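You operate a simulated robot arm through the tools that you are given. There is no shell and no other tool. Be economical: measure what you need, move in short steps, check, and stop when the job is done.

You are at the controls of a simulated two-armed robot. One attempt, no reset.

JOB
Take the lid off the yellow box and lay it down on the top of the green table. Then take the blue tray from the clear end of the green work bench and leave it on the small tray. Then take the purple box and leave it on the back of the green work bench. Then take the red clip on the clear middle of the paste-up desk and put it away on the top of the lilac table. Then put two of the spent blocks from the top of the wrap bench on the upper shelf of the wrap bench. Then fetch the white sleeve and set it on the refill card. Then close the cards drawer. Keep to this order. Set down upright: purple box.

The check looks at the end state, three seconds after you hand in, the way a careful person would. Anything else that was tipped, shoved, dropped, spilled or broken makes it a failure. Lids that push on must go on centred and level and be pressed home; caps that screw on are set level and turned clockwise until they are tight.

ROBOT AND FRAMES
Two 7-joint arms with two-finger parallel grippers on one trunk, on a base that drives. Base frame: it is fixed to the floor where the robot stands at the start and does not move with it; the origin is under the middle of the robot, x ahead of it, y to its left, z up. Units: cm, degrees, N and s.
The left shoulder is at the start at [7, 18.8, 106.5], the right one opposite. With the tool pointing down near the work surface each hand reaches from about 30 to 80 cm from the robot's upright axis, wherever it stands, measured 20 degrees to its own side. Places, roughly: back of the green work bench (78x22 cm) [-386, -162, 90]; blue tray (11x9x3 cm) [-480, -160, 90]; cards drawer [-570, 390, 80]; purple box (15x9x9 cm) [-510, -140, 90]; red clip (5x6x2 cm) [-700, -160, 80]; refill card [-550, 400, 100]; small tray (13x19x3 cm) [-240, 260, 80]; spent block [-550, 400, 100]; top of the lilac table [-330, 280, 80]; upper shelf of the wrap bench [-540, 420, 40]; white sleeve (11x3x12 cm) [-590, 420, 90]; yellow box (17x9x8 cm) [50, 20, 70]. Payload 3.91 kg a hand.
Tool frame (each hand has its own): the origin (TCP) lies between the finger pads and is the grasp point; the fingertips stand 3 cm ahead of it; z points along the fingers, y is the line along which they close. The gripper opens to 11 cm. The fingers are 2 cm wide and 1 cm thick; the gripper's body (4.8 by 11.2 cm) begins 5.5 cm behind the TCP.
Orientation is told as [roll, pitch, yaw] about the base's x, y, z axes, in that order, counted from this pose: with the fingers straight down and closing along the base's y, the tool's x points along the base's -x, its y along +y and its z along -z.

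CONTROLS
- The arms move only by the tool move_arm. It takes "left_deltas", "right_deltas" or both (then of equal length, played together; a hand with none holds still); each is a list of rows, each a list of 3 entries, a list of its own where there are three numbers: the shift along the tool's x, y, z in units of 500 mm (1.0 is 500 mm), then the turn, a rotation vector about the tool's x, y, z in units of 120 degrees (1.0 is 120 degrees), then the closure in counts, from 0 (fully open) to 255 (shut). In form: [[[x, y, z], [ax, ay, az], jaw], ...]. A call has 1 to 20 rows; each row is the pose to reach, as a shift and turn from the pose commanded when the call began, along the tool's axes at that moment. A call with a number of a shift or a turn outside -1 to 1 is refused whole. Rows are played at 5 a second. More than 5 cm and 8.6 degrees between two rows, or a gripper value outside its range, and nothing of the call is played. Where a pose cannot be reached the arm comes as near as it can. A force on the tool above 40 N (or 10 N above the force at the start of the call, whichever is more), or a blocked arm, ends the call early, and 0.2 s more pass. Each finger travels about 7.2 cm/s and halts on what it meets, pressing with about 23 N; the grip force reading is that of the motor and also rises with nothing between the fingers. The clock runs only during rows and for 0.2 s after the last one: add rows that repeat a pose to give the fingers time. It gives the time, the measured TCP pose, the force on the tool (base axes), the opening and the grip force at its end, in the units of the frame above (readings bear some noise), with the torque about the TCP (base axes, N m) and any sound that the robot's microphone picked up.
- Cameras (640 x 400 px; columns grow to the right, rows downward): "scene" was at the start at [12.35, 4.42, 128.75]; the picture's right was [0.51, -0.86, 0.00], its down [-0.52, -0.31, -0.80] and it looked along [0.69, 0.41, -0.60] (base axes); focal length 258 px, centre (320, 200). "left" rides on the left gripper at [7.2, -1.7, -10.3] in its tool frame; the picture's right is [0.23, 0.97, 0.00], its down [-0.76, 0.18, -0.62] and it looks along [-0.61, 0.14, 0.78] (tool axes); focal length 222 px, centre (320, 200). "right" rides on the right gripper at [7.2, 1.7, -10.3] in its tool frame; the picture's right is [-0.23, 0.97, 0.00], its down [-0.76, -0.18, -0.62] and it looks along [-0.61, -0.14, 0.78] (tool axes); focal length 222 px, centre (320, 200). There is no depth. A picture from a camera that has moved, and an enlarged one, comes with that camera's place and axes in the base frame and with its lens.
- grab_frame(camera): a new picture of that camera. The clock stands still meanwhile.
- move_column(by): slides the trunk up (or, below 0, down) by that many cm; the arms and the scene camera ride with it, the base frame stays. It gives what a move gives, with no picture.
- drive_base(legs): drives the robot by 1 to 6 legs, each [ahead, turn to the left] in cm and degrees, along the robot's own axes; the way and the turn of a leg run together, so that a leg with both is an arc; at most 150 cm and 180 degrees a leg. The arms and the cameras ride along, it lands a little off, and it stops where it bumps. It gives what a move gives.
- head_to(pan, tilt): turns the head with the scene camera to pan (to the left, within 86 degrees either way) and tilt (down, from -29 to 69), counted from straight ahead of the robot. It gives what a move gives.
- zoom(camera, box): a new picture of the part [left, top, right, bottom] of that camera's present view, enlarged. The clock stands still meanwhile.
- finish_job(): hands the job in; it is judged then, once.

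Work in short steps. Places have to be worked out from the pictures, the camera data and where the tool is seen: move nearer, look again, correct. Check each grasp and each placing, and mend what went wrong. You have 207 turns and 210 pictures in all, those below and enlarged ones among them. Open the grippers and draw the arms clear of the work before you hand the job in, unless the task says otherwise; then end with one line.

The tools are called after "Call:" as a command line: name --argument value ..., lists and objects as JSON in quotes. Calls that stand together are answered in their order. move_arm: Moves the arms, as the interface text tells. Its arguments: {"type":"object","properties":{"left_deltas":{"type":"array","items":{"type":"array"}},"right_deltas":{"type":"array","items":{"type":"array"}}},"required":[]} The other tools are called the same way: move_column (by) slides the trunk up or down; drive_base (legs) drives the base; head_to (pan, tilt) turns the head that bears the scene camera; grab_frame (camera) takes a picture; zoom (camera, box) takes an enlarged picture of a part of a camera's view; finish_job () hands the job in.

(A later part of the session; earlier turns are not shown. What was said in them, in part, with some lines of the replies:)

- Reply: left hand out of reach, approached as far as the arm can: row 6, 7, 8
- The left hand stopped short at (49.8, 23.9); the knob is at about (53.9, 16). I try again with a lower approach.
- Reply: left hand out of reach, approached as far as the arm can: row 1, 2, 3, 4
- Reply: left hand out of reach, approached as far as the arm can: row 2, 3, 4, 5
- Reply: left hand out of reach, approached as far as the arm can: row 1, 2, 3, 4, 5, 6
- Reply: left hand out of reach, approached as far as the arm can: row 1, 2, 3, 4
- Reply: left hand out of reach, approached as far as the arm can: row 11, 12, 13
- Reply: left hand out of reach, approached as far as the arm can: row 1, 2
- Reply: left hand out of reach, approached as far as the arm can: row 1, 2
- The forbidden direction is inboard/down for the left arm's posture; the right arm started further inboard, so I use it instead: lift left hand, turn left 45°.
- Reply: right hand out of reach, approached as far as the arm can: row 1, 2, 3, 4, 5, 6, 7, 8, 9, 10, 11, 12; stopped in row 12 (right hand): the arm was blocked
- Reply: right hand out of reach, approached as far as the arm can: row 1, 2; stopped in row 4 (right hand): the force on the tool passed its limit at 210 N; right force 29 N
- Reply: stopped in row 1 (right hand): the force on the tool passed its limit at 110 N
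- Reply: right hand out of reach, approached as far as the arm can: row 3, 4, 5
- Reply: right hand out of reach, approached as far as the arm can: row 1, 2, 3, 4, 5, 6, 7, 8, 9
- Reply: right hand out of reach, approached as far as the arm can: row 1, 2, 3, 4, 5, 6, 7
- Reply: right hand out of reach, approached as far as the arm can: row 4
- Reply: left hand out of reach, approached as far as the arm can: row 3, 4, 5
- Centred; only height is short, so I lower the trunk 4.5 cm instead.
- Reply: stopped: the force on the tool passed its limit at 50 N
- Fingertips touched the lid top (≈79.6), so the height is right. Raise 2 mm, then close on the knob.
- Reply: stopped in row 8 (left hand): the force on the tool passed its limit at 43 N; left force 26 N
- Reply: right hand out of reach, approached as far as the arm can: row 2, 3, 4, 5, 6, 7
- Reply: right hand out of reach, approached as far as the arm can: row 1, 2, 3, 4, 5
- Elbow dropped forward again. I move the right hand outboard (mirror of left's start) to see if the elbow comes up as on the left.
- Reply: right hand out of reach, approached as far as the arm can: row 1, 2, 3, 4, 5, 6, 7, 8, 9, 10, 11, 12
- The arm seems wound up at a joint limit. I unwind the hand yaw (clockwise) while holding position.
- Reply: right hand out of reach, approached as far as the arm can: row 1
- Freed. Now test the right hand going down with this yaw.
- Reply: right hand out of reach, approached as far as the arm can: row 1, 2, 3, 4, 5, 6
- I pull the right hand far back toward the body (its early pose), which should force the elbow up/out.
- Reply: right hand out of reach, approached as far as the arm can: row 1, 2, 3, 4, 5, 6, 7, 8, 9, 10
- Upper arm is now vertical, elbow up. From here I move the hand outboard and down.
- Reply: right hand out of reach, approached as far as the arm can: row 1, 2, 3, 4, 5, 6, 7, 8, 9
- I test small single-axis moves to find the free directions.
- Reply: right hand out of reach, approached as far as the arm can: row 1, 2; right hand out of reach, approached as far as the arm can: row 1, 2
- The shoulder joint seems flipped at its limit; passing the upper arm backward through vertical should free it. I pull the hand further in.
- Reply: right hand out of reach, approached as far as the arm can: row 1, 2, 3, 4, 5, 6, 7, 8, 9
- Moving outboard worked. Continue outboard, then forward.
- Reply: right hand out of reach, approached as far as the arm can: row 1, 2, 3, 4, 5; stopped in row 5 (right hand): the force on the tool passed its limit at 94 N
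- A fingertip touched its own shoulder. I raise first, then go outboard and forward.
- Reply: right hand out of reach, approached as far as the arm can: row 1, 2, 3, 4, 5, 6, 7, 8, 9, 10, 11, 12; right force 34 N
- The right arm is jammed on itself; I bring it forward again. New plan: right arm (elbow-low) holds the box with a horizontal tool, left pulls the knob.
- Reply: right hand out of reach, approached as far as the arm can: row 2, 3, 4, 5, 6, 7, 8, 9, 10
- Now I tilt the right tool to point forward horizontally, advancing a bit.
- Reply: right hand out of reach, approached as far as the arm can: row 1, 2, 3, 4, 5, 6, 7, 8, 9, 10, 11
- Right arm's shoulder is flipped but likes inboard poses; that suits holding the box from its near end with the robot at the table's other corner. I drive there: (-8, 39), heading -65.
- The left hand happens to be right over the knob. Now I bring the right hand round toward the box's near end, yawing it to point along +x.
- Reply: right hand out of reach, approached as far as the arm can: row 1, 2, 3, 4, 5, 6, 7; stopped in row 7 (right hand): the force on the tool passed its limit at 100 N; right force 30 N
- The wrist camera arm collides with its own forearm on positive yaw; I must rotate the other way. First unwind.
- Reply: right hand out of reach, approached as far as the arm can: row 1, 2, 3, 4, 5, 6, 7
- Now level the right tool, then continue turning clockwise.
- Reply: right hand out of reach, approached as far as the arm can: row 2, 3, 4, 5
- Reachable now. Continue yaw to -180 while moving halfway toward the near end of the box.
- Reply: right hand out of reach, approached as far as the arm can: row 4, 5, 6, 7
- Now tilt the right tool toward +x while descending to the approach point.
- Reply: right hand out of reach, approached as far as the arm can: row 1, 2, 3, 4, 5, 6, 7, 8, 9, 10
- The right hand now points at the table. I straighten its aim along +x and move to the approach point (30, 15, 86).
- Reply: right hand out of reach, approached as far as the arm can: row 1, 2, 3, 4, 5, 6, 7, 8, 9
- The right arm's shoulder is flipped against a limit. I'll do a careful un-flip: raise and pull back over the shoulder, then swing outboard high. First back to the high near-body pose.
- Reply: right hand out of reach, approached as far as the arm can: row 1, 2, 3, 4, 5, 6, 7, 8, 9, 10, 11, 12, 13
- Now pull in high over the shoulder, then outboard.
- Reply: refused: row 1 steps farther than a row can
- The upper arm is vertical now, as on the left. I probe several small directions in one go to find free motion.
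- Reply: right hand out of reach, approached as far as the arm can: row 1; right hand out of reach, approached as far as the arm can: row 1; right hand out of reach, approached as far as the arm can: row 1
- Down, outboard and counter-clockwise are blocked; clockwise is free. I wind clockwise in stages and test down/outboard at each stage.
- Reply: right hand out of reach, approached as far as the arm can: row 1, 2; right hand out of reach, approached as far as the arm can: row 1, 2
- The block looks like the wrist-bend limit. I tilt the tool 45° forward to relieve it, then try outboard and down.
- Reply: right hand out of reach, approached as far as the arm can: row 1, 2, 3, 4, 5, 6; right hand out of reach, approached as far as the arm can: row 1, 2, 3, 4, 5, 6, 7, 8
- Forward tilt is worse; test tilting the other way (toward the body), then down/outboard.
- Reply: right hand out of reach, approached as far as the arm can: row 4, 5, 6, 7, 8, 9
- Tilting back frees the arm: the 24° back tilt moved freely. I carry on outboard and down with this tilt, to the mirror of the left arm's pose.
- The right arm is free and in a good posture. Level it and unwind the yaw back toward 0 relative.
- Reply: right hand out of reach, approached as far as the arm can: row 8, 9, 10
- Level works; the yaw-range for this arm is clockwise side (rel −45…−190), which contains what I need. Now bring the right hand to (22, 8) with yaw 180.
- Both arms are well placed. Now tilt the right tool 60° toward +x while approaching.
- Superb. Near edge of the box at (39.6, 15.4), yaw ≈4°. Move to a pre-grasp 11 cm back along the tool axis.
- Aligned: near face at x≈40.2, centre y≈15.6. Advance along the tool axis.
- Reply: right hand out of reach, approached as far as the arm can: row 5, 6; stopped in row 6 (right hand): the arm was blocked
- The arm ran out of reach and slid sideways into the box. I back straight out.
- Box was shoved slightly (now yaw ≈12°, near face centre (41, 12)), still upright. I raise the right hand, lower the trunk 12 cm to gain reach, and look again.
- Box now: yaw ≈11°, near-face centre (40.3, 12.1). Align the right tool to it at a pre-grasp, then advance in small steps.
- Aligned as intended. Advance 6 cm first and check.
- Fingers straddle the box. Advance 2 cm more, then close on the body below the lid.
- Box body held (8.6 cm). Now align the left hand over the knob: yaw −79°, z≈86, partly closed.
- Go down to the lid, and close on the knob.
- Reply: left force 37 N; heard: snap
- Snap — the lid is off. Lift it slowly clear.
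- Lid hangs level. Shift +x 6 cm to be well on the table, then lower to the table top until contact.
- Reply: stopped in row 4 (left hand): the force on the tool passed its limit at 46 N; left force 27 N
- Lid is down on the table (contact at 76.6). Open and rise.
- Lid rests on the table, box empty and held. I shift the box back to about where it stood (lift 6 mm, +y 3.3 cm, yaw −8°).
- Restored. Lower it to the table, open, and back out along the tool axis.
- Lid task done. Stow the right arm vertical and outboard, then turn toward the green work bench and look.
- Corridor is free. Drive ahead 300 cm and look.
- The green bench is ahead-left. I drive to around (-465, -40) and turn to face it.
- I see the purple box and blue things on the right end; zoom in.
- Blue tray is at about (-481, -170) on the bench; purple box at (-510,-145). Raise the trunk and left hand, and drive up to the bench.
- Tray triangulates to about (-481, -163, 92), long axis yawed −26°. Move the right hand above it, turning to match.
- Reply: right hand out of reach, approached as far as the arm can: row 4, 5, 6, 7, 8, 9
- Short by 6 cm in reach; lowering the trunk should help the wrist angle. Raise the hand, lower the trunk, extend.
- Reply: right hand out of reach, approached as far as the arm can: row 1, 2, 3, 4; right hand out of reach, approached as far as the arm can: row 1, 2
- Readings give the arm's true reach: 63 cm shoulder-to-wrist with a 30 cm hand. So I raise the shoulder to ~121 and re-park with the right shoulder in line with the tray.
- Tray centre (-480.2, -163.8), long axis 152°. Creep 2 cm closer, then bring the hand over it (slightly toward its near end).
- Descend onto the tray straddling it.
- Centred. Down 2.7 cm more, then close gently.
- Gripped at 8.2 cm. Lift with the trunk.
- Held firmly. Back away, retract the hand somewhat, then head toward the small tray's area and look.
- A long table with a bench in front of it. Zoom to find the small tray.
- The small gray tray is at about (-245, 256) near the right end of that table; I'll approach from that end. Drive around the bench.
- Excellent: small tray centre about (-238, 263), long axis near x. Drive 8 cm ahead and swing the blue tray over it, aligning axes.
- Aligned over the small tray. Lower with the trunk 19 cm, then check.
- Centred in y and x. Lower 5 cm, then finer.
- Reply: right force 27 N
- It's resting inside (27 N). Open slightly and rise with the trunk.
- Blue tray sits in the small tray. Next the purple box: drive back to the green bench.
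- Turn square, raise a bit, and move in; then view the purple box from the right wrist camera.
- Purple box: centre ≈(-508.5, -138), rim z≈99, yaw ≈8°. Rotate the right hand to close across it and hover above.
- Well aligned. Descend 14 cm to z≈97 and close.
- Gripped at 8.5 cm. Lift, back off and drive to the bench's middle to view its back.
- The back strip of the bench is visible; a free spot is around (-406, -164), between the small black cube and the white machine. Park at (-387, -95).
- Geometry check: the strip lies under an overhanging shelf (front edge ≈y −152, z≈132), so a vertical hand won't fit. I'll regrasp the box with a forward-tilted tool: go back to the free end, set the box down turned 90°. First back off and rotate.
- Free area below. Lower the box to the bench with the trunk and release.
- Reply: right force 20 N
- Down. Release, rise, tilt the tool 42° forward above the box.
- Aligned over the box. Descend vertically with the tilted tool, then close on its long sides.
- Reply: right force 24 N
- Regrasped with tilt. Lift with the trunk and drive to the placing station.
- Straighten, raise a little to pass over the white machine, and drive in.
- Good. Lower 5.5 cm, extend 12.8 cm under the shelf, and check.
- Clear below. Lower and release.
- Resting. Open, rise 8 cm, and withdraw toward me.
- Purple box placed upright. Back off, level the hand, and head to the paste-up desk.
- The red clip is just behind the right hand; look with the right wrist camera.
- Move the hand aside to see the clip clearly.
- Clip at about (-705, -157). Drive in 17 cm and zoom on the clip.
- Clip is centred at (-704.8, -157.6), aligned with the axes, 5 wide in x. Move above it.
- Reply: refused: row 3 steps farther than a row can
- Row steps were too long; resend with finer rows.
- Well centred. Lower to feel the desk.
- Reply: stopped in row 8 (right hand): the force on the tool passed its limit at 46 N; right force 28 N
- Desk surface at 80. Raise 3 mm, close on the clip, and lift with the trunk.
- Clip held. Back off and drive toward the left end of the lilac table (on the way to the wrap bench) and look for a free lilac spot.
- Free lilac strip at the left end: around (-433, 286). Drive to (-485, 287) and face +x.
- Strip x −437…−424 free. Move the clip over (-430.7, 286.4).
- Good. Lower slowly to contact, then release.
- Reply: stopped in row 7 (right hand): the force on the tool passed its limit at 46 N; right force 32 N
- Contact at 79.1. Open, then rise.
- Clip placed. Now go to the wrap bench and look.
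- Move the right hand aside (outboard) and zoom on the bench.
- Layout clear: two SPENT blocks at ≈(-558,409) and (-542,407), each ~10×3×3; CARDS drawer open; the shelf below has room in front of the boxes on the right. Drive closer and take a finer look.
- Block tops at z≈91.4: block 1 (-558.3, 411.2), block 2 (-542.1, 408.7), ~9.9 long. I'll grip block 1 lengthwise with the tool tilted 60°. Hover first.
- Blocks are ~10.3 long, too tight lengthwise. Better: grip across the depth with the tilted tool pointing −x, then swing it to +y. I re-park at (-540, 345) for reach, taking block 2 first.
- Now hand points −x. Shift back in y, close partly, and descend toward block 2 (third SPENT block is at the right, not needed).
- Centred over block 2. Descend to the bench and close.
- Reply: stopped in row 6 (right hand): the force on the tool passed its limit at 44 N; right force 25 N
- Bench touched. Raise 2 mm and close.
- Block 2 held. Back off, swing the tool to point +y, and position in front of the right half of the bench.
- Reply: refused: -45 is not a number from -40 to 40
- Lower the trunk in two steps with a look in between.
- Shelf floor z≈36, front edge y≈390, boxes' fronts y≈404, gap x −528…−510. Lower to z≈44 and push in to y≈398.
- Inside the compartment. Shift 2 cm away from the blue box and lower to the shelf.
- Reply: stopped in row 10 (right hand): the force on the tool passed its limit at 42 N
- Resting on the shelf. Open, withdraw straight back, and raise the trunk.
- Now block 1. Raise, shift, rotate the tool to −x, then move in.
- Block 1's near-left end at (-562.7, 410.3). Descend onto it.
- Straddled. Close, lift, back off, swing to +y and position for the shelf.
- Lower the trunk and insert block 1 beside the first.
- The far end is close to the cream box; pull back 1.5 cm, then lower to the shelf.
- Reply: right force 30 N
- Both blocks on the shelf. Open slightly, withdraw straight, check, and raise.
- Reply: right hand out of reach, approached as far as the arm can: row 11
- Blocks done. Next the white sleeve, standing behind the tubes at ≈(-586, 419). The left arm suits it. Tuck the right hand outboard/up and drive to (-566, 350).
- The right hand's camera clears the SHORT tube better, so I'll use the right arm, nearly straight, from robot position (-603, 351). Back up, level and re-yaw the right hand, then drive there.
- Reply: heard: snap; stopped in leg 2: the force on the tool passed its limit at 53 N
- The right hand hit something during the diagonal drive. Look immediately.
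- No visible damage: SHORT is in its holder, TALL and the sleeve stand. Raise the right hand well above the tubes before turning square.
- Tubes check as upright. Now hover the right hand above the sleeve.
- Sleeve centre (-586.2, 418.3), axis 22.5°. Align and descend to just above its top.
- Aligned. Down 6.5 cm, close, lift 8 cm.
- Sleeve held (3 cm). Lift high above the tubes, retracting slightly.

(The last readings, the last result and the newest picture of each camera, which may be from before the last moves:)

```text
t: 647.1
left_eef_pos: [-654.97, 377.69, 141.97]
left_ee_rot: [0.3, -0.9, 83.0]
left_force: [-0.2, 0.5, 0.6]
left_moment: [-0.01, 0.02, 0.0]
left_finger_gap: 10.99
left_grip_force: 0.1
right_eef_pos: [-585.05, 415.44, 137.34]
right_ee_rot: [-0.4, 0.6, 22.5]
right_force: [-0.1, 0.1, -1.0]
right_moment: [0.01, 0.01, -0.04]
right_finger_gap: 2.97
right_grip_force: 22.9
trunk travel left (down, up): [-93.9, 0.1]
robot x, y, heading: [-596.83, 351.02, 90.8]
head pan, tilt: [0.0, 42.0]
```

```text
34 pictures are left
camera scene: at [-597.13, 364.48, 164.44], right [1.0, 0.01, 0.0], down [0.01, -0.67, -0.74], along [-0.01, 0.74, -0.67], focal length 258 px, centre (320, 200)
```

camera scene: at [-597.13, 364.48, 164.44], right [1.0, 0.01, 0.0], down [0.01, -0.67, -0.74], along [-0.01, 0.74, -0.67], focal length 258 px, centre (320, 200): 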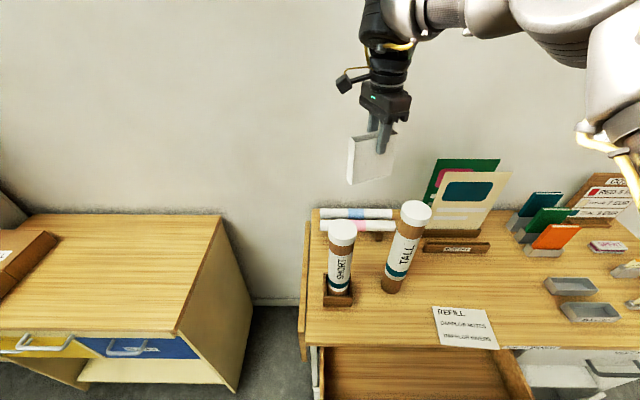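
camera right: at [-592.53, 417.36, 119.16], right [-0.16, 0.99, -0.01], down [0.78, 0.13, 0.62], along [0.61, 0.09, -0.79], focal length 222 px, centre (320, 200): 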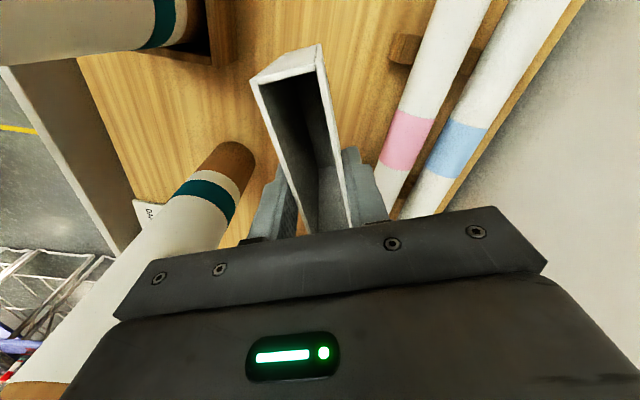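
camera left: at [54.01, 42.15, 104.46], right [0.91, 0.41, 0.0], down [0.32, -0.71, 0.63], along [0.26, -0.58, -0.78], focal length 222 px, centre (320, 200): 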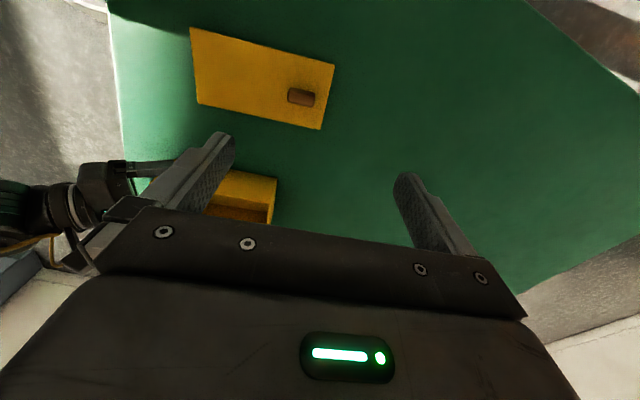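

Lifted clear. Swing to above the refill card, turning the sleeve square to it.

Call:
move_arm --right_deltas '[[[-0.036, -0.061, 0], [0, 0, 0.019], 255], [[-0.072, -0.122, 0], [0, 0, 0.037], 255], [[-0.108, -0.182, 0], [0, 0, 0.056], 255], [[-0.144, -0.243, 0], [0, 0, 0.075], 255], [[-0.18, -0.304, 0], [0, 0, 0.094], 255], [[-0.216, -0.365, 0], [0, 0, 0.112], 255], [[-0.252, -0.426, 0], [0, 0, 0.131], 255], [[-0.288, -0.486, 0], [0, 0, 0.15], 255], [[-0.324, -0.547, 0], [0, 0, 0.169], 255], [[-0.36, -0.608, 0], [0, 0, 0.1875], 255]]'

Call:
move_column --by -28

Call:
head_to --pan -30 --tilt 42

Call:
grab_frame --camera "scene"

Call:
grab_frame --camera "right"

```text
t: 649.4
left_eef_pos: [-654.83, 377.31, 142.09]
left_ee_rot: [0.4, -1.1, 82.9]
left_force: [0.0, -0.2, -0.3]
left_moment: [0.03, 0.0, 0.02]
left_finger_gap: 11.01
left_grip_force: 0.1
right_eef_pos: [-556.32, 393.93, 137.22]
right_ee_rot: [-0.5, 0.5, 0.1]
right_force: [0.0, 0.1, -1.1]
right_moment: [-0.01, 0.0, 0.01]
right_finger_gap: 2.96
right_grip_force: 23.0
trunk travel left (down, up): [-93.9, 0.1]
robot x, y, heading: [-597.04, 351.09, 90.8]
head pan, tilt: [0.0, 42.0]
```

```text
t: 652.2
left_eef_pos: [-654.91, 377.68, 113.95]
left_ee_rot: [0.4, -0.9, 83.0]
left_force: [0.0, -0.4, 0.4]
left_moment: [-0.04, -0.03, -0.01]
left_finger_gap: 11.0
left_grip_force: 0.0
right_eef_pos: [-556.6, 394.16, 109.24]
right_ee_rot: [-0.6, 0.4, 0.1]
right_force: [0.4, 0.6, -0.6]
right_moment: [0.01, 0.0, 0.01]
right_finger_gap: 2.96
right_grip_force: 22.3
trunk travel left (down, up): [-65.9, 28.1]
robot x, y, heading: [-597.03, 351.0, 91.0]
head pan, tilt: [0.0, 42.0]
```

```text
t: 653.1
left_eef_pos: [-654.94, 377.55, 113.99]
left_ee_rot: [0.4, -0.9, 83.0]
left_force: [1.0, 0.3, 0.2]
left_moment: [0.0, -0.02, -0.01]
left_finger_gap: 10.97
left_grip_force: 0.0
right_eef_pos: [-556.68, 394.09, 109.12]
right_ee_rot: [-0.6, 0.3, -0.1]
right_force: [0.2, -0.9, -0.9]
right_moment: [0.0, 0.0, -0.03]
right_finger_gap: 2.94
right_grip_force: 22.8
trunk travel left (down, up): [-65.9, 28.1]
robot x, y, heading: [-596.76, 350.85, 90.5]
head pan, tilt: [-30.0, 42.0]
```

```text
33 pictures are left
camera scene: at [-592.91, 363.33, 136.44], right [0.87, -0.49, 0.0], down [-0.33, -0.58, -0.74], along [0.36, 0.65, -0.67], focal length 258 px, centre (320, 200)
```

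scene: 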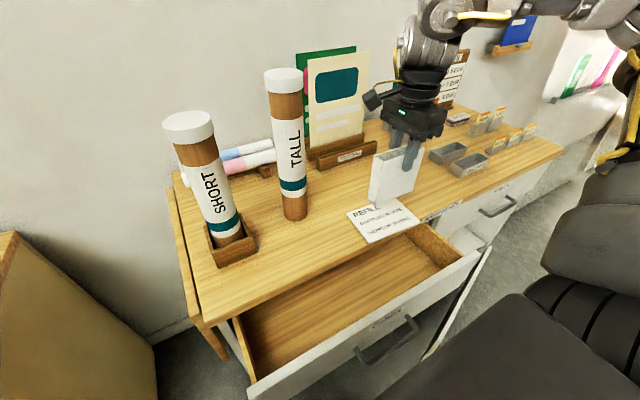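

```text
32 pictures are left
camera right: at [-563.74, 396.04, 119.59], right [0.23, 0.97, -0.01], down [0.77, -0.17, 0.62], along [0.6, -0.15, -0.79], focal length 222 px, centre (320, 200)
```

right: 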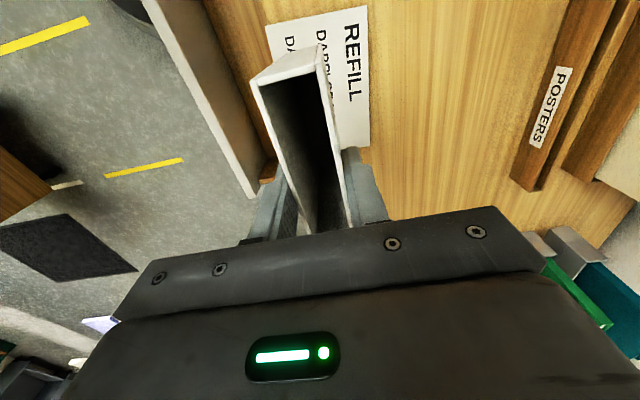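

Card centre ≈(-557, 395). Shift 1 cm in y and lower to contact.

Call:
move_arm --right_deltas '[[[0, 0.02, 0.04], [0, 0, 0], 255], [[0, 0.02, 0.08], [0, 0, 0], 255], [[0, 0.02, 0.12], [0, 0, 0], 255], [[0, 0.02, 0.145], [0, 0, 0], 255], [[0, 0.02, 0.158], [0, 0, 0], 255], [[0, 0.02, 0.166], [0, 0, 0], 255], [[0, 0.02, 0.174], [0, 0, 0], 255], [[0, 0.02, 0.182], [0, 0, 0], 255]]'

Call:
grab_frame --camera "scene"

```text
t: 654.9
left_eef_pos: [-655.0, 377.49, 113.85]
left_ee_rot: [0.4, -1.0, 82.9]
left_force: [-0.2, -0.5, -0.1]
left_moment: [-0.02, -0.01, 0.04]
left_finger_gap: 11.03
left_grip_force: 0.1
right_eef_pos: [-556.83, 394.94, 100.28]
right_ee_rot: [-0.4, 0.4, 0.1]
right_force: [-0.4, 4.5, 17.4]
right_moment: [0.47, 0.07, 0.02]
right_finger_gap: 2.93
right_grip_force: 23.4
trunk travel left (down, up): [-65.9, 28.1]
robot x, y, heading: [-596.78, 350.7, 90.5]
head pan, tilt: [-30.0, 42.0]
```

```text
31 pictures are left
camera scene: at [-593.07, 363.2, 136.47], right [0.87, -0.49, 0.0], down [-0.33, -0.58, -0.74], along [0.37, 0.65, -0.67], focal length 258 px, centre (320, 200)
```

scene: 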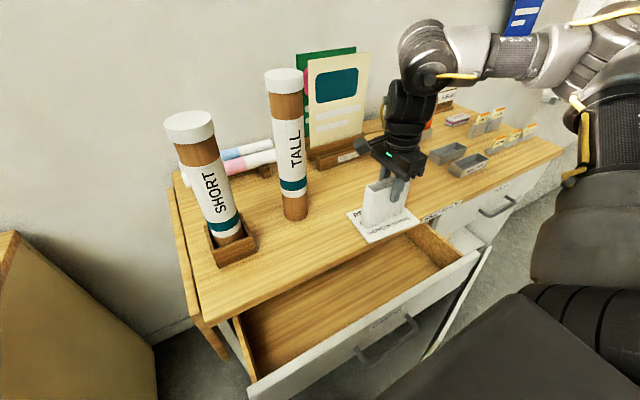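

Standing on the card. Release and rise.

Call:
move_arm --right_deltas '[[[0, 0, -0.003], [0, 0, 0], 255], [[0, 0, -0.003], [0, 0, 0], 200], [[0, 0, -0.003], [0, 0, 0], 130], [[0, 0, -0.003], [0, 0, 0], 130], [[0, 0, -0.05], [0, 0, 0], 130], [[0, 0, -0.12], [0, 0, 0], 130], [[0, 0, -0.19], [0, 0, 0], 130], [[0, 0, -0.26], [0, 0, 0], 130], [[0, 0, -0.34], [0, 0, 0], 130]]'

Call:
grab_frame --camera "scene"

```text
t: 656.9
left_eef_pos: [-654.97, 377.5, 113.79]
left_ee_rot: [0.4, -1.0, 83.1]
left_force: [-0.1, -0.8, -0.5]
left_moment: [-0.02, -0.01, 0.04]
left_finger_gap: 10.99
left_grip_force: 0.1
right_eef_pos: [-556.49, 395.12, 117.24]
right_ee_rot: [-0.6, 0.3, 0.0]
right_force: [-0.8, 0.2, 0.8]
right_moment: [0.0, -0.03, 0.0]
right_finger_gap: 5.39
right_grip_force: 0.1
trunk travel left (down, up): [-65.9, 28.1]
robot x, y, heading: [-596.99, 351.06, 90.8]
head pan, tilt: [-30.0, 42.0]
```

```text
30 pictures are left
camera scene: at [-593.12, 363.23, 136.45], right [0.87, -0.49, 0.0], down [-0.33, -0.58, -0.74], along [0.37, 0.65, -0.67], focal length 258 px, centre (320, 200)
```

scene: 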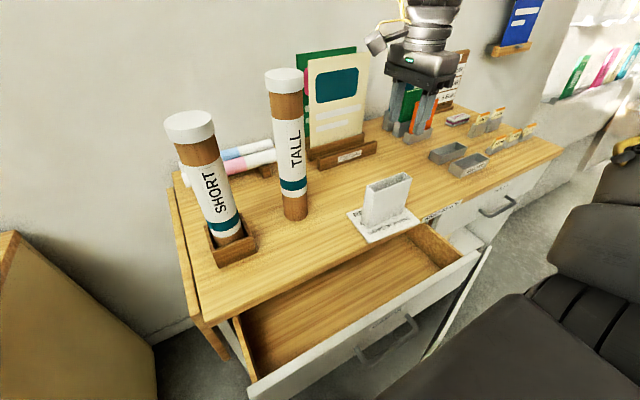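

Sleeve stands on the refill card. Now the drawer: back off, point the closed right hand at the drawer front (z≈85).

Call:
drive_base --legs '[[-46, 0]]'

Call:
move_arm --right_deltas '[[[0, 0, 0], [0, 0, 0.065], 255], [[0, 0, 0], [0, 0, 0.13], 255], [[0, 0, 0], [0, 0, 0.195], 255], [[0, 0, 0], [0, 0, 0.26], 255], [[0, 0, 0], [0, 0, 0.325], 255], [[0, 0, 0], [0, 0, 0.39], 255], [[0, 0, 0], [0, 0, 0.455], 255], [[0, 0, 0], [0, 0, 0.52], 255], [[0, 0, 0], [0, 0, 0.585], 255], [[0, 0, 0], [0, 0, 0.65], 255], [[0, 0, 0], [0, 0, 0.715], 255], [[0, 0, 0], [0, 0, 0.75], 255]]'

Call:
move_arm --right_deltas '[[[0.01, 0, 0], [0, 0.0625, 0], 255], [[0.03, 0, 0], [0, 0.125, 0], 255], [[0.05, 0, 0], [0, 0.1875, 0], 255], [[0.07, 0, 0], [0, 0.25, 0], 255], [[0.09, 0, 0], [0, 0.3125, 0], 255], [[0.11, 0, 0], [0, 0.375, 0], 255], [[0.13, 0, 0], [0, 0.4375, 0], 255], [[0.15, 0, 0], [0, 0.5, 0], 255]]'

Call:
head_to --pan -5 --tilt 35

Call:
grab_frame --camera "scene"

```text
t: 659.6
left_eef_pos: [-654.47, 332.59, 113.9]
left_ee_rot: [0.3, -1.0, 83.2]
left_force: [-0.5, 0.6, 0.9]
left_moment: [0.01, -0.01, 0.02]
left_finger_gap: 11.0
left_grip_force: 0.1
right_eef_pos: [-555.97, 350.37, 117.03]
right_ee_rot: [-0.5, 0.4, 0.1]
right_force: [0.7, 0.3, -0.4]
right_moment: [0.02, -0.04, -0.01]
right_finger_gap: 5.4
right_grip_force: 0.1
trunk travel left (down, up): [-65.9, 28.1]
robot x, y, heading: [-595.88, 305.85, 90.8]
head pan, tilt: [-30.0, 42.0]
```

```text
t: 662.2
left_eef_pos: [-654.39, 332.34, 113.84]
left_ee_rot: [0.3, -1.0, 83.2]
left_force: [0.3, -0.4, -0.2]
left_moment: [-0.02, 0.01, -0.03]
left_finger_gap: 11.05
left_grip_force: 0.1
right_eef_pos: [-555.9, 350.54, 116.97]
right_ee_rot: [-0.3, -0.7, -90.0]
right_force: [0.0, 0.3, -0.1]
right_moment: [0.0, 0.0, 0.0]
right_finger_gap: 0.01
right_grip_force: 23.2
trunk travel left (down, up): [-65.9, 28.1]
robot x, y, heading: [-596.14, 306.04, 90.6]
head pan, tilt: [-30.0, 42.0]
```

```text
t: 664.0
left_eef_pos: [-654.42, 332.38, 114.05]
left_ee_rot: [0.4, -1.0, 83.1]
left_force: [0.0, -0.7, -0.3]
left_moment: [-0.01, 0.01, 0.01]
left_finger_gap: 11.03
left_grip_force: 0.2
right_eef_pos: [-555.8, 357.73, 117.03]
right_ee_rot: [-1.1, 59.5, -90.7]
right_force: [-0.5, 0.1, -0.2]
right_moment: [-0.03, 0.0, 0.03]
right_finger_gap: 0.01
right_grip_force: 23.2
trunk travel left (down, up): [-65.9, 28.1]
robot x, y, heading: [-596.46, 306.38, 90.7]
head pan, tilt: [-30.0, 42.0]
```

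```text
t: 664.9
left_eef_pos: [-654.43, 332.45, 113.92]
left_ee_rot: [0.3, -0.9, 83.3]
left_force: [-0.1, 0.1, -0.4]
left_moment: [-0.03, -0.05, 0.0]
left_finger_gap: 11.03
left_grip_force: 0.2
right_eef_pos: [-555.85, 357.97, 116.94]
right_ee_rot: [-0.9, 59.2, -90.6]
right_force: [0.5, -0.1, 0.0]
right_moment: [-0.03, 0.02, -0.02]
right_finger_gap: 0.0
right_grip_force: 22.7
trunk travel left (down, up): [-65.9, 28.1]
robot x, y, heading: [-596.23, 306.26, 90.8]
head pan, tilt: [-5.0, 35.0]
```

```text
29 pictures are left
camera scene: at [-595.87, 319.9, 137.49], right [1.0, -0.08, 0.0], down [-0.04, -0.57, -0.82], along [0.06, 0.82, -0.57], focal length 258 px, centre (320, 200)
```

scene: 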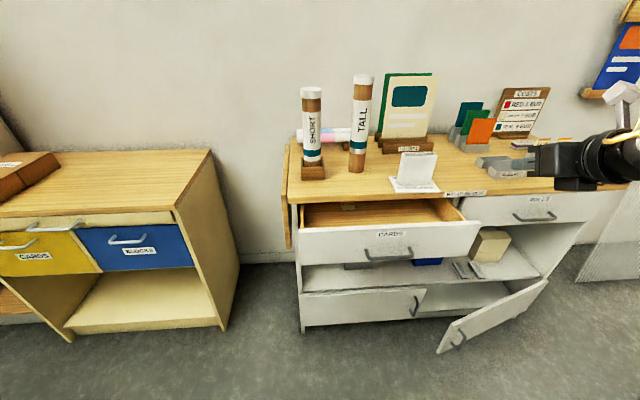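

The cards drawer front is at y≈375 (top z 88, x −598…−545). I also notice the lower right door got pulled open; I'll shut it afterwards. First move the fist to the drawer front above its handle and push.

Call:
move_arm --right_deltas '[[[-0.052, -0.035, 0.046], [0, 0, 0], 255], [[-0.103, -0.07, 0.092], [0, 0, 0], 255], [[-0.155, -0.105, 0.138], [0, 0, 0], 255], [[-0.206, -0.14, 0.184], [0, 0, 0], 255], [[-0.258, -0.174, 0.23], [0, 0, 0], 255], [[-0.309, -0.209, 0.276], [0, 0, 0], 255], [[-0.361, -0.244, 0.322], [0, 0, 0], 255], [[-0.412, -0.279, 0.368], [0, 0, 0], 255], [[-0.464, -0.314, 0.414], [0, 0, 0], 255]]'

Call:
grab_frame --camera "scene"

Call:
move_arm --right_deltas '[[[0.015, 0, 0.026], [0, 0, 0], 255], [[0.031, 0, 0.052], [0, 0, 0], 255], [[0.046, 0, 0.077], [0, 0, 0], 255], [[0.061, 0, 0.103], [0, 0, 0], 255], [[0.077, 0, 0.129], [0, 0, 0], 255], [[0.092, 0, 0.155], [0, 0, 0], 255], [[0.107, 0, 0.181], [0, 0, 0], 255], [[0.122, 0, 0.206], [0, 0, 0], 255]]'

Call:
grab_frame --camera "scene"

```text
t: 666.9
left_eef_pos: [-654.46, 332.45, 113.96]
left_ee_rot: [0.4, -0.8, 83.3]
left_force: [-0.3, 0.8, -0.9]
left_moment: [-0.05, -0.02, 0.01]
left_finger_gap: 10.98
left_grip_force: 0.1
right_eef_pos: [-571.76, 363.92, 86.61]
right_ee_rot: [-0.3, 59.2, -90.1]
right_force: [-0.6, -0.3, 0.3]
right_moment: [0.02, -0.02, 0.0]
right_finger_gap: 0.0
right_grip_force: 22.4
trunk travel left (down, up): [-65.9, 28.1]
robot x, y, heading: [-596.42, 306.06, 90.7]
head pan, tilt: [-5.0, 35.0]
```

```text
28 pictures are left
camera scene: at [-595.84, 319.94, 137.51], right [1.0, -0.07, 0.0], down [-0.04, -0.57, -0.82], along [0.06, 0.82, -0.57], focal length 258 px, centre (320, 200)
```

scene: 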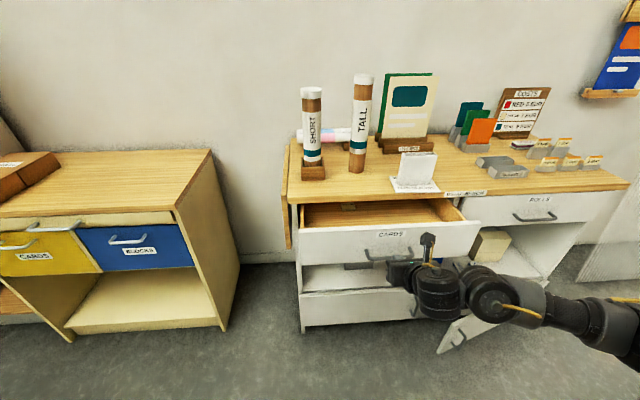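

```text
t: 668.7
left_eef_pos: [-654.56, 332.53, 113.75]
left_ee_rot: [0.3, -0.9, 83.2]
left_force: [-1.2, 0.1, 0.0]
left_moment: [-0.02, -0.03, 0.0]
left_finger_gap: 10.98
left_grip_force: 0.1
right_eef_pos: [-572.17, 376.13, 86.72]
right_ee_rot: [-0.7, 59.5, -90.5]
right_force: [0.3, 0.3, -0.2]
right_moment: [0.01, -0.01, -0.03]
right_finger_gap: 0.01
right_grip_force: 22.7
trunk travel left (down, up): [-65.9, 28.1]
robot x, y, heading: [-596.03, 306.19, 90.8]
head pan, tilt: [-5.0, 35.0]
```

```text
27 pictures are left
camera scene: at [-595.91, 319.97, 137.49], right [1.0, -0.07, 0.0], down [-0.04, -0.57, -0.82], along [0.06, 0.82, -0.57], focal length 258 px, centre (320, 200)
```

scene: 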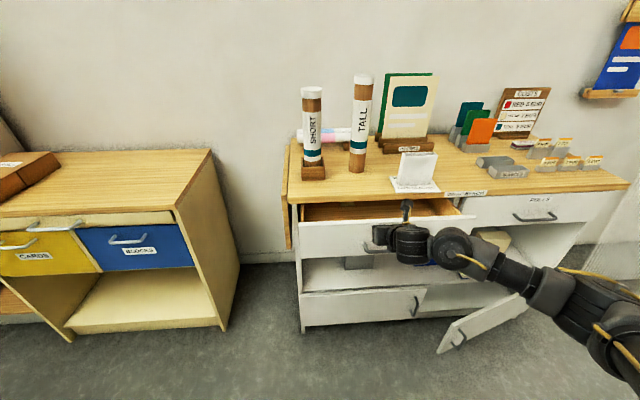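

The drawer is sliding in. Continue pushing to the end stop.

Call:
move_arm --right_deltas '[[[0.01, 0, 0.017], [0, 0, 0], 255], [[0.02, 0, 0.034], [0, 0, 0], 255], [[0.031, 0, 0.052], [0, 0, 0], 255], [[0.041, 0, 0.069], [0, 0, 0], 255], [[0.051, 0, 0.086], [0, 0, 0], 255], [[0.061, 0, 0.103], [0, 0, 0], 255], [[0.071, 0, 0.12], [0, 0, 0], 255], [[0.082, 0, 0.138], [0, 0, 0], 255], [[0.092, 0, 0.155], [0, 0, 0], 255], [[0.102, 0, 0.172], [0, 0, 0], 255]]'

Call:
grab_frame --camera "scene"

```text
t: 670.9
left_eef_pos: [-654.51, 332.48, 113.82]
left_ee_rot: [0.3, -1.0, 83.2]
left_force: [0.7, 0.4, 0.1]
left_moment: [0.0, -0.01, 0.03]
left_finger_gap: 10.98
left_grip_force: 0.0
right_eef_pos: [-572.13, 386.08, 86.55]
right_ee_rot: [-0.9, 59.4, -90.5]
right_force: [-0.1, -0.2, -0.2]
right_moment: [0.04, -0.02, 0.0]
right_finger_gap: 0.0
right_grip_force: 22.7
trunk travel left (down, up): [-65.9, 28.1]
robot x, y, heading: [-596.22, 305.86, 90.7]
head pan, tilt: [-5.0, 35.0]
```

```text
26 pictures are left
camera scene: at [-595.91, 319.96, 137.49], right [1.0, -0.07, 0.0], down [-0.04, -0.57, -0.82], along [0.06, 0.82, -0.57], focal length 258 px, centre (320, 200)
```

scene: 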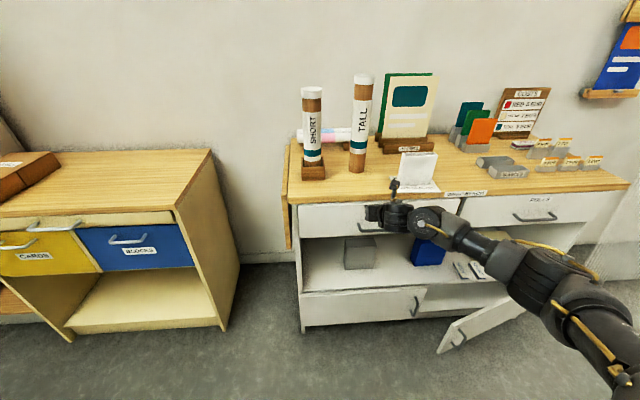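

Nearly shut; push slowly until I feel the stop.

Call:
move_arm --right_deltas '[[[0.005, 0, 0.009], [0, 0, 0], 255], [[0.01, 0, 0.017], [0, 0, 0], 255], [[0.015, 0, 0.026], [0, 0, 0], 255], [[0.02, 0, 0.034], [0, 0, 0], 255], [[0.025, 0, 0.043], [0, 0, 0], 255], [[0.031, 0, 0.052], [0, 0, 0], 255], [[0.036, 0, 0.06], [0, 0, 0], 255], [[0.041, 0, 0.069], [0, 0, 0], 255]]'

Call:
zoom --camera "scene" --box '[280, 150, 560, 325]'

```text
t: 672.1
left_eef_pos: [-654.61, 331.97, 113.99]
left_ee_rot: [0.2, -1.2, 83.0]
left_force: [-0.1, 0.5, 0.3]
left_moment: [-0.01, -0.03, 0.01]
left_finger_gap: 10.99
left_grip_force: 0.0
right_eef_pos: [-572.17, 387.55, 86.65]
right_ee_rot: [-0.4, 59.2, -90.0]
right_force: [3.0, -28.7, 12.1]
right_moment: [0.15, 0.04, -0.11]
right_finger_gap: 0.0
right_grip_force: 23.4
trunk travel left (down, up): [-65.9, 28.1]
robot x, y, heading: [-596.33, 305.96, 90.4]
head pan, tilt: [-5.0, 35.0]
stopped in row 6 (right hand): the force on the tool passed its limit at 45 N (the readings are from after the stop); the commanded pose is now the measured one
```

```text
2.29 times, centred on (420, 238) of scene
camera zoom: at [-595.85, 319.15, 137.6], right [1.0, -0.08, 0.0], down [-0.04, -0.57, -0.82], along [0.06, 0.82, -0.57], focal length 590 px, centre (91, 114)
```

zoom: 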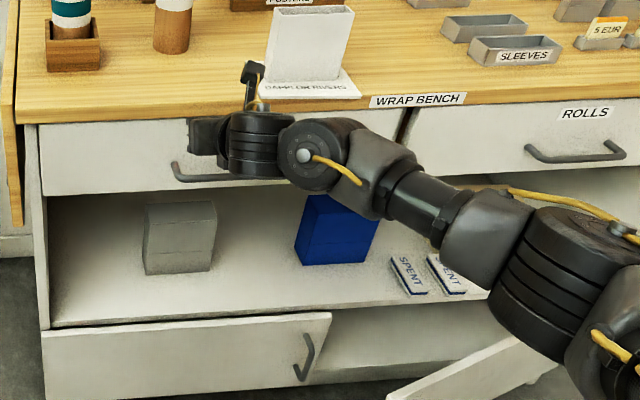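

Drawer is against its stop and flush. Retract, then set up to push the lower right door shut: shift right, lower.

Call:
move_arm --right_deltas '[[[-0.03, 0, -0.052], [0, 0, 0], 255], [[-0.07, 0, -0.12], [0, 0, 0], 255], [[-0.11, 0, -0.19], [0, 0, 0], 255], [[-0.15, 0, -0.26], [0, 0, 0], 255], [[-0.19, 0, -0.33], [0, 0, 0], 255], [[-0.22, 0, -0.38], [0, 0, 0], 255]]'

Call:
move_arm --right_deltas '[[[0, 0.08, 0], [0, 0, 0], 255], [[0, 0.16, 0], [0, 0, 0], 255], [[0, 0.24, 0], [0, 0, 0], 255], [[0, 0.32, 0], [0, 0, 0], 255], [[0, 0.4, 0], [0, 0, 0], 255], [[0, 0.48, 0], [0, 0, 0], 255], [[0, 0.56, 0], [0, 0, 0], 255], [[0, 0.64, 0], [0, 0, 0], 255], [[0, 0.7, 0], [0, 0, 0], 255]]'

Call:
head_to --pan -30 --tilt 40

Call:
grab_frame --camera "scene"

```text
t: 673.5
left_eef_pos: [-654.36, 332.4, 113.94]
left_ee_rot: [0.3, -0.9, 83.1]
left_force: [-0.8, 0.8, -0.4]
left_moment: [0.03, -0.01, 0.03]
left_finger_gap: 10.99
left_grip_force: 0.1
right_eef_pos: [-572.08, 365.89, 86.64]
right_ee_rot: [-0.5, 59.0, -90.1]
right_force: [-0.1, -0.1, 0.0]
right_moment: [-0.01, 0.05, -0.03]
right_finger_gap: 0.0
right_grip_force: 22.9
trunk travel left (down, up): [-65.9, 28.1]
robot x, y, heading: [-596.4, 306.51, 90.6]
head pan, tilt: [-5.0, 35.0]
```

```text
t: 675.5
left_eef_pos: [-654.31, 332.45, 113.92]
left_ee_rot: [0.3, -0.9, 83.2]
left_force: [0.2, -0.8, -0.3]
left_moment: [-0.01, 0.01, 0.01]
left_finger_gap: 10.99
left_grip_force: 0.1
right_eef_pos: [-537.0, 366.11, 86.54]
right_ee_rot: [-0.5, 58.9, -90.2]
right_force: [0.0, 0.9, -0.3]
right_moment: [0.01, 0.01, 0.03]
right_finger_gap: 0.0
right_grip_force: 23.4
trunk travel left (down, up): [-65.9, 28.1]
robot x, y, heading: [-596.41, 306.09, 90.5]
head pan, tilt: [-5.0, 35.0]
```

```text
t: 676.4
left_eef_pos: [-654.48, 332.38, 114.06]
left_ee_rot: [0.3, -0.9, 83.1]
left_force: [-0.6, -0.4, 0.1]
left_moment: [-0.04, 0.02, 0.02]
left_finger_gap: 10.98
left_grip_force: 0.1
right_eef_pos: [-537.15, 366.1, 86.56]
right_ee_rot: [-0.5, 58.9, -90.1]
right_force: [0.0, 1.1, 0.1]
right_moment: [-0.02, 0.01, 0.02]
right_finger_gap: 0.0
right_grip_force: 23.1
trunk travel left (down, up): [-65.9, 28.1]
robot x, y, heading: [-596.47, 305.99, 90.5]
head pan, tilt: [-30.0, 40.0]
```

```text
24 pictures are left
camera scene: at [-592.34, 318.46, 136.74], right [0.87, -0.49, 0.0], down [-0.31, -0.56, -0.77], along [0.38, 0.67, -0.64], focal length 258 px, centre (320, 200)
```

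scene: 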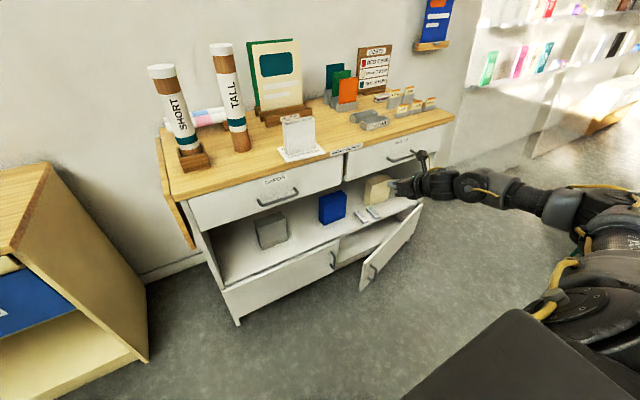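

Re-park a bit to the right, bring the fist in front of the door, and lower it.

Call:
drive_base --legs '[[-15, 0], [0, -90], [26, 0], [0, 90], [13, 0]]'

Call:
move_arm --right_deltas '[[[0, -0.06, 0], [0, 0, 0], 255], [[0, -0.12, 0], [0, 0, 0], 255], [[0, -0.18, 0], [0, 0, 0], 255]]'

Call:
move_column --by -38

Call:
head_to --pan -25 --tilt 40

Call:
grab_frame --camera "scene"

```text
t: 687.7
left_eef_pos: [-630.44, 328.97, 114.0]
left_ee_rot: [0.3, -0.8, 85.6]
left_force: [-0.7, 0.3, 0.3]
left_moment: [-0.04, -0.02, 0.01]
left_finger_gap: 10.99
left_grip_force: 0.1
right_eef_pos: [-514.51, 367.52, 86.58]
right_ee_rot: [-0.3, 59.0, -87.7]
right_force: [0.8, -0.5, 0.4]
right_moment: [-0.01, 0.0, 0.01]
right_finger_gap: 0.01
right_grip_force: 23.2
trunk travel left (down, up): [-65.9, 28.1]
robot x, y, heading: [-570.96, 304.99, 93.3]
head pan, tilt: [-30.0, 40.0]
```

```text
t: 688.5
left_eef_pos: [-630.32, 329.02, 113.95]
left_ee_rot: [0.3, -0.9, 85.6]
left_force: [-0.5, 0.6, -0.9]
left_moment: [0.03, 0.01, 0.0]
left_finger_gap: 10.99
left_grip_force: 0.1
right_eef_pos: [-523.43, 366.87, 86.76]
right_ee_rot: [-0.3, 58.9, -87.6]
right_force: [-0.1, -0.1, 0.3]
right_moment: [-0.02, 0.02, 0.01]
right_finger_gap: 0.0
right_grip_force: 23.0
trunk travel left (down, up): [-65.9, 28.1]
robot x, y, heading: [-571.29, 305.29, 93.0]
head pan, tilt: [-30.0, 40.0]
```

```text
t: 692.2
left_eef_pos: [-630.25, 328.9, 76.03]
left_ee_rot: [0.3, -0.9, 85.6]
left_force: [0.6, 0.0, -0.2]
left_moment: [0.03, 0.0, -0.01]
left_finger_gap: 10.98
left_grip_force: 0.0
right_eef_pos: [-523.39, 366.87, 48.67]
right_ee_rot: [-0.5, 58.9, -87.6]
right_force: [0.2, -0.2, 0.8]
right_moment: [-0.05, 0.02, -0.01]
right_finger_gap: 0.01
right_grip_force: 22.9
trunk travel left (down, up): [-27.9, 66.1]
robot x, y, heading: [-571.28, 305.29, 92.8]
head pan, tilt: [-30.0, 40.0]
```

```text
t: 692.8
left_eef_pos: [-630.32, 328.9, 76.02]
left_ee_rot: [0.3, -0.9, 85.6]
left_force: [0.3, -0.2, 0.8]
left_moment: [0.0, 0.01, 0.0]
left_finger_gap: 11.03
left_grip_force: 0.1
right_eef_pos: [-523.44, 366.89, 48.73]
right_ee_rot: [-0.4, 58.9, -87.6]
right_force: [0.3, 0.9, 0.1]
right_moment: [0.0, 0.0, -0.02]
right_finger_gap: 0.02
right_grip_force: 23.6
trunk travel left (down, up): [-27.9, 66.1]
robot x, y, heading: [-571.14, 304.98, 93.2]
head pan, tilt: [-25.0, 40.0]
```

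```text
23 pictures are left
camera scene: at [-568.35, 317.86, 98.74], right [0.93, -0.37, 0.0], down [-0.24, -0.6, -0.77], along [0.29, 0.71, -0.64], focal length 258 px, centre (320, 200)
```

scene: 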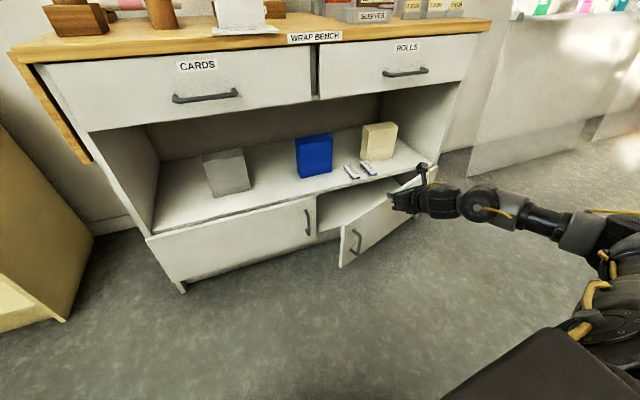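

Door free edge ≈(-537, 374). Lower the fist to door height and push it shut.

Call:
move_column --by -22

Call:
move_arm --right_deltas '[[[0.015, 0, 0.026], [0, 0, 0], 255], [[0.031, 0, 0.051], [0, 0, 0], 255], [[0.046, 0, 0.077], [0, 0, 0], 255], [[0.062, 0, 0.103], [0, 0, 0], 255], [[0.077, 0, 0.129], [0, 0, 0], 255], [[0.093, 0, 0.154], [0, 0, 0], 255], [[0.108, 0, 0.18], [0, 0, 0], 255], [[0.124, 0, 0.206], [0, 0, 0], 255], [[0.139, 0, 0.231], [0, 0, 0], 255], [[0.155, 0, 0.257], [0, 0, 0], 255], [[0.165, 0, 0.274], [0, 0, 0], 255], [[0.175, 0, 0.291], [0, 0, 0], 255]]'

Call:
grab_frame --camera "scene"

```text
t: 695.2
left_eef_pos: [-630.21, 328.84, 53.89]
left_ee_rot: [0.3, -0.9, 85.6]
left_force: [-1.2, -0.4, 0.2]
left_moment: [-0.02, 0.01, 0.02]
left_finger_gap: 11.01
left_grip_force: 0.0
right_eef_pos: [-523.43, 366.89, 26.64]
right_ee_rot: [-0.4, 58.8, -87.6]
right_force: [0.1, 0.3, 0.7]
right_moment: [0.03, 0.02, -0.02]
right_finger_gap: 0.0
right_grip_force: 23.0
trunk travel left (down, up): [-5.9, 88.1]
robot x, y, heading: [-571.12, 304.82, 92.9]
head pan, tilt: [-25.0, 40.0]
```

```text
t: 697.8
left_eef_pos: [-630.36, 328.86, 53.97]
left_ee_rot: [0.3, -0.8, 85.6]
left_force: [0.9, -0.2, 0.4]
left_moment: [-0.02, 0.03, -0.05]
left_finger_gap: 10.99
left_grip_force: 0.1
right_eef_pos: [-524.36, 383.9, 26.63]
right_ee_rot: [-0.5, 58.9, -87.7]
right_force: [-0.5, 0.0, 0.7]
right_moment: [-0.02, 0.01, 0.0]
right_finger_gap: 0.0
right_grip_force: 22.6
trunk travel left (down, up): [-5.9, 88.1]
robot x, y, heading: [-571.11, 304.81, 93.0]
head pan, tilt: [-25.0, 40.0]
```

```text
22 pictures are left
camera scene: at [-568.35, 317.86, 76.74], right [0.93, -0.37, 0.0], down [-0.24, -0.6, -0.77], along [0.29, 0.71, -0.64], focal length 258 px, centre (320, 200)
```

scene: 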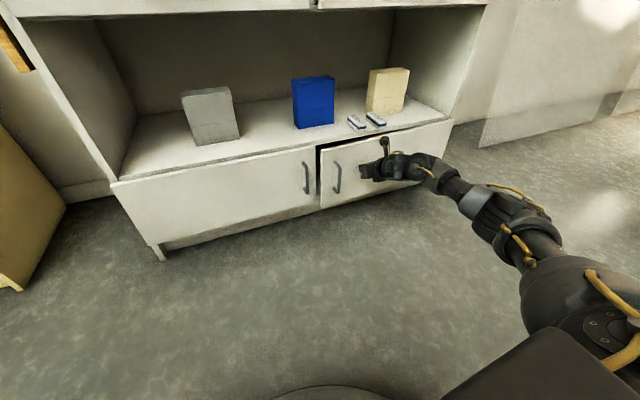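

Almost closed; push slowly to the stop.

Call:
move_arm --right_deltas '[[[0.006, 0, 0.01], [0, 0, 0], 255], [[0.012, 0, 0.02], [0, 0, 0], 255], [[0.018, 0, 0.03], [0, 0, 0], 255], [[0.024, 0, 0.04], [0, 0, 0], 255], [[0.03, 0, 0.05], [0, 0, 0], 255], [[0.036, 0, 0.06], [0, 0, 0], 255], [[0.042, 0, 0.07], [0, 0, 0], 255], [[0.048, 0, 0.08], [0, 0, 0], 255], [[0.054, 0, 0.09], [0, 0, 0], 255]]'

Call:
grab_frame --camera "scene"

```text
t: 699.4
left_eef_pos: [-630.23, 328.93, 54.03]
left_ee_rot: [0.3, -1.0, 85.3]
left_force: [0.0, 0.1, 0.6]
left_moment: [-0.03, -0.01, 0.01]
left_finger_gap: 11.0
left_grip_force: 0.0
right_eef_pos: [-524.22, 387.26, 26.34]
right_ee_rot: [-0.4, 58.5, -87.4]
right_force: [-0.8, -12.8, 5.6]
right_moment: [0.03, 0.0, 0.08]
right_finger_gap: 0.0
right_grip_force: 22.9
trunk travel left (down, up): [-5.9, 88.1]
robot x, y, heading: [-571.0, 305.1, 92.8]
head pan, tilt: [-25.0, 40.0]
stopped in row 7 (right hand): the force on the tool passed its limit at 52 N (the readings are from after the stop); the commanded pose is now the measured one
```

```text
21 pictures are left
camera scene: at [-568.32, 317.72, 76.76], right [0.93, -0.38, 0.0], down [-0.24, -0.59, -0.77], along [0.29, 0.71, -0.64], focal length 258 px, centre (320, 200)
```

scene: 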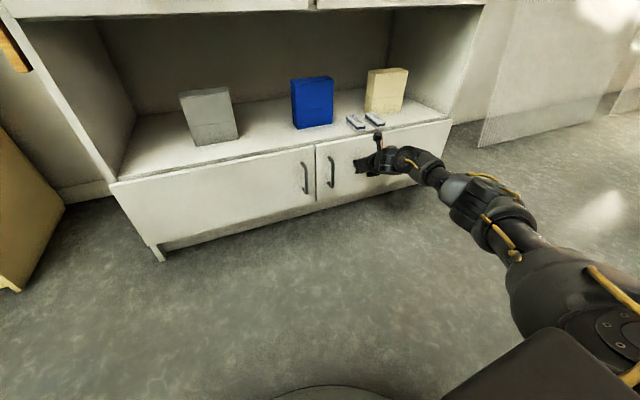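

Door is flush. Retract, raise the trunk, and check the bench as a whole.

Call:
move_arm --right_deltas '[[[-0.03, 0, -0.051], [0, 0, 0], 255], [[-0.07, 0, -0.12], [0, 0, 0], 255], [[-0.11, 0, -0.189], [0, 0, 0], 255], [[-0.15, 0, -0.257], [0, 0, 0], 255], [[-0.18, 0, -0.309], [0, 0, 0], 200], [[-0.2, 0, -0.34], [0, 0, 0], 100]]'

Call:
move_column --by 38

Call:
move_column --by 30

Call:
drive_base --legs '[[-25, 0]]'

Call:
head_to --pan -10 --tilt 30

Call:
grab_frame --camera "scene"

Call:
zoom --camera "scene" --box '[240, 130, 480, 300]'

```text
t: 700.8
left_eef_pos: [-630.27, 329.08, 53.92]
left_ee_rot: [0.4, -0.9, 85.4]
left_force: [-0.4, 0.3, 0.0]
left_moment: [-0.03, -0.01, 0.0]
left_finger_gap: 10.97
left_grip_force: 0.0
right_eef_pos: [-523.07, 367.42, 26.99]
right_ee_rot: [-0.5, 58.4, -87.5]
right_force: [0.8, 0.7, -0.1]
right_moment: [-0.03, 0.02, 0.02]
right_finger_gap: 6.69
right_grip_force: 0.1
trunk travel left (down, up): [-5.9, 88.1]
robot x, y, heading: [-571.51, 305.03, 93.0]
head pan, tilt: [-25.0, 40.0]
```

```text
t: 704.4
left_eef_pos: [-630.27, 328.88, 91.83]
left_ee_rot: [0.3, -0.9, 85.4]
left_force: [-0.1, -0.6, -0.9]
left_moment: [0.0, 0.0, 0.02]
left_finger_gap: 11.0
left_grip_force: 0.1
right_eef_pos: [-523.13, 367.48, 64.9]
right_ee_rot: [-0.6, 58.4, -87.5]
right_force: [0.9, 1.5, 0.5]
right_moment: [0.01, 0.03, 0.0]
right_finger_gap: 6.69
right_grip_force: 0.2
trunk travel left (down, up): [-43.9, 50.1]
robot x, y, heading: [-571.61, 305.33, 92.9]
head pan, tilt: [-25.0, 40.0]
```

```text
t: 707.4
left_eef_pos: [-630.34, 328.92, 122.0]
left_ee_rot: [0.4, -1.0, 85.5]
left_force: [0.1, -0.2, 0.4]
left_moment: [0.01, -0.01, -0.03]
left_finger_gap: 11.01
left_grip_force: 0.1
right_eef_pos: [-523.25, 367.47, 95.04]
right_ee_rot: [-0.4, 58.4, -87.5]
right_force: [0.2, 1.3, -0.2]
right_moment: [0.0, 0.0, 0.02]
right_finger_gap: 6.68
right_grip_force: 0.0
trunk travel left (down, up): [-73.9, 20.1]
robot x, y, heading: [-571.03, 304.87, 92.8]
head pan, tilt: [-25.0, 40.0]
```

```text
t: 709.2
left_eef_pos: [-628.97, 304.59, 121.99]
left_ee_rot: [0.3, -0.9, 85.4]
left_force: [-0.2, -0.2, -0.5]
left_moment: [0.0, 0.01, 0.01]
left_finger_gap: 10.99
left_grip_force: 0.1
right_eef_pos: [-521.89, 343.14, 94.98]
right_ee_rot: [-0.4, 58.4, -87.5]
right_force: [-0.2, 0.1, 0.3]
right_moment: [0.01, 0.03, 0.02]
right_finger_gap: 6.7
right_grip_force: 0.1
trunk travel left (down, up): [-73.9, 20.1]
robot x, y, heading: [-569.94, 280.6, 92.8]
head pan, tilt: [-25.0, 40.0]
```

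```text
t: 710.0
left_eef_pos: [-629.13, 304.52, 121.89]
left_ee_rot: [0.3, -0.9, 85.4]
left_force: [1.0, -0.8, 0.2]
left_moment: [0.02, 0.01, 0.03]
left_finger_gap: 10.99
left_grip_force: 0.2
right_eef_pos: [-521.9, 342.95, 94.94]
right_ee_rot: [-0.5, 58.6, -87.5]
right_force: [0.1, -0.6, -0.2]
right_moment: [0.04, -0.01, 0.01]
right_finger_gap: 6.68
right_grip_force: 0.0
trunk travel left (down, up): [-73.9, 20.1]
robot x, y, heading: [-569.9, 280.38, 92.6]
head pan, tilt: [-10.0, 30.0]
```

```text
20 pictures are left
camera scene: at [-569.15, 294.38, 146.28], right [0.99, -0.13, 0.0], down [-0.06, -0.5, -0.87], along [0.11, 0.86, -0.5], focal length 258 px, centre (320, 200)
```

scene: 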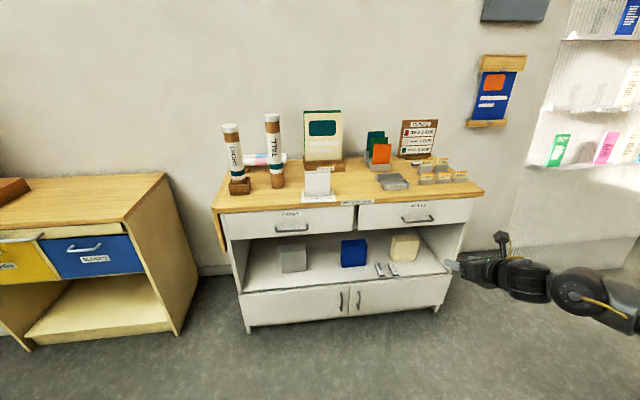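

```text
2.35 times, centred on (360, 215) of scene
camera zoom: at [-569.15, 294.38, 146.28], right [0.99, -0.13, 0.0], down [-0.06, -0.5, -0.87], along [0.11, 0.86, -0.5], focal length 607 px, centre (226, 165)
```

zoom: 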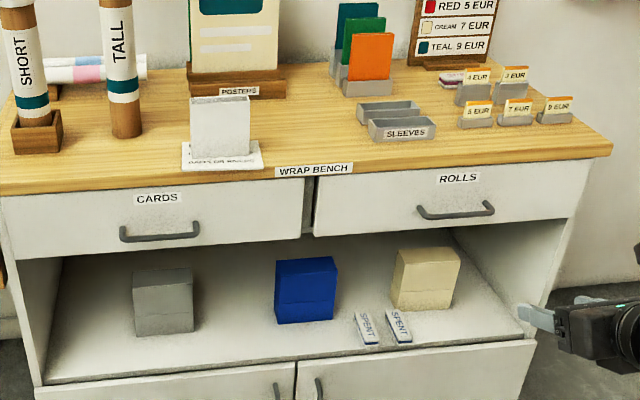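

Everything on the wrap bench looks right: drawer flush, both doors shut, blocks on the shelf, sleeve on the card. Open the right gripper fully before handing in.

Call:
move_arm --right_deltas '[[[0, 0, -0.02], [0, 0, 0], 0], [[0, 0, -0.04], [0, 0, 0], 0], [[0, 0, -0.04], [0, 0, 0], 0]]'

Call:
finish_job

```text
t: 710.8
left_eef_pos: [-629.06, 304.58, 121.91]
left_ee_rot: [0.4, -0.9, 85.4]
left_force: [0.4, 0.3, -0.6]
left_moment: [-0.02, -0.01, 0.0]
left_finger_gap: 11.0
left_grip_force: 0.1
right_eef_pos: [-521.86, 341.15, 96.05]
right_ee_rot: [-0.4, 58.5, -87.6]
right_force: [0.0, 0.1, 0.3]
right_moment: [-0.03, 0.0, 0.0]
right_finger_gap: 11.03
right_grip_force: 0.1
trunk travel left (down, up): [-73.9, 20.1]
robot x, y, heading: [-569.46, 280.66, 92.8]
head pan, tilt: [-10.0, 30.0]
```

```text
The job is handed in.
```

I did all seven steps in the given order and handed the job in. Along the way I shoved the yellow box about 3 cm and moved it back, brushed the SHORT tube on the wrap bench (a snap was heard; I saw no damage), and found the bench's lower right door had swung open, so I pushed it shut.
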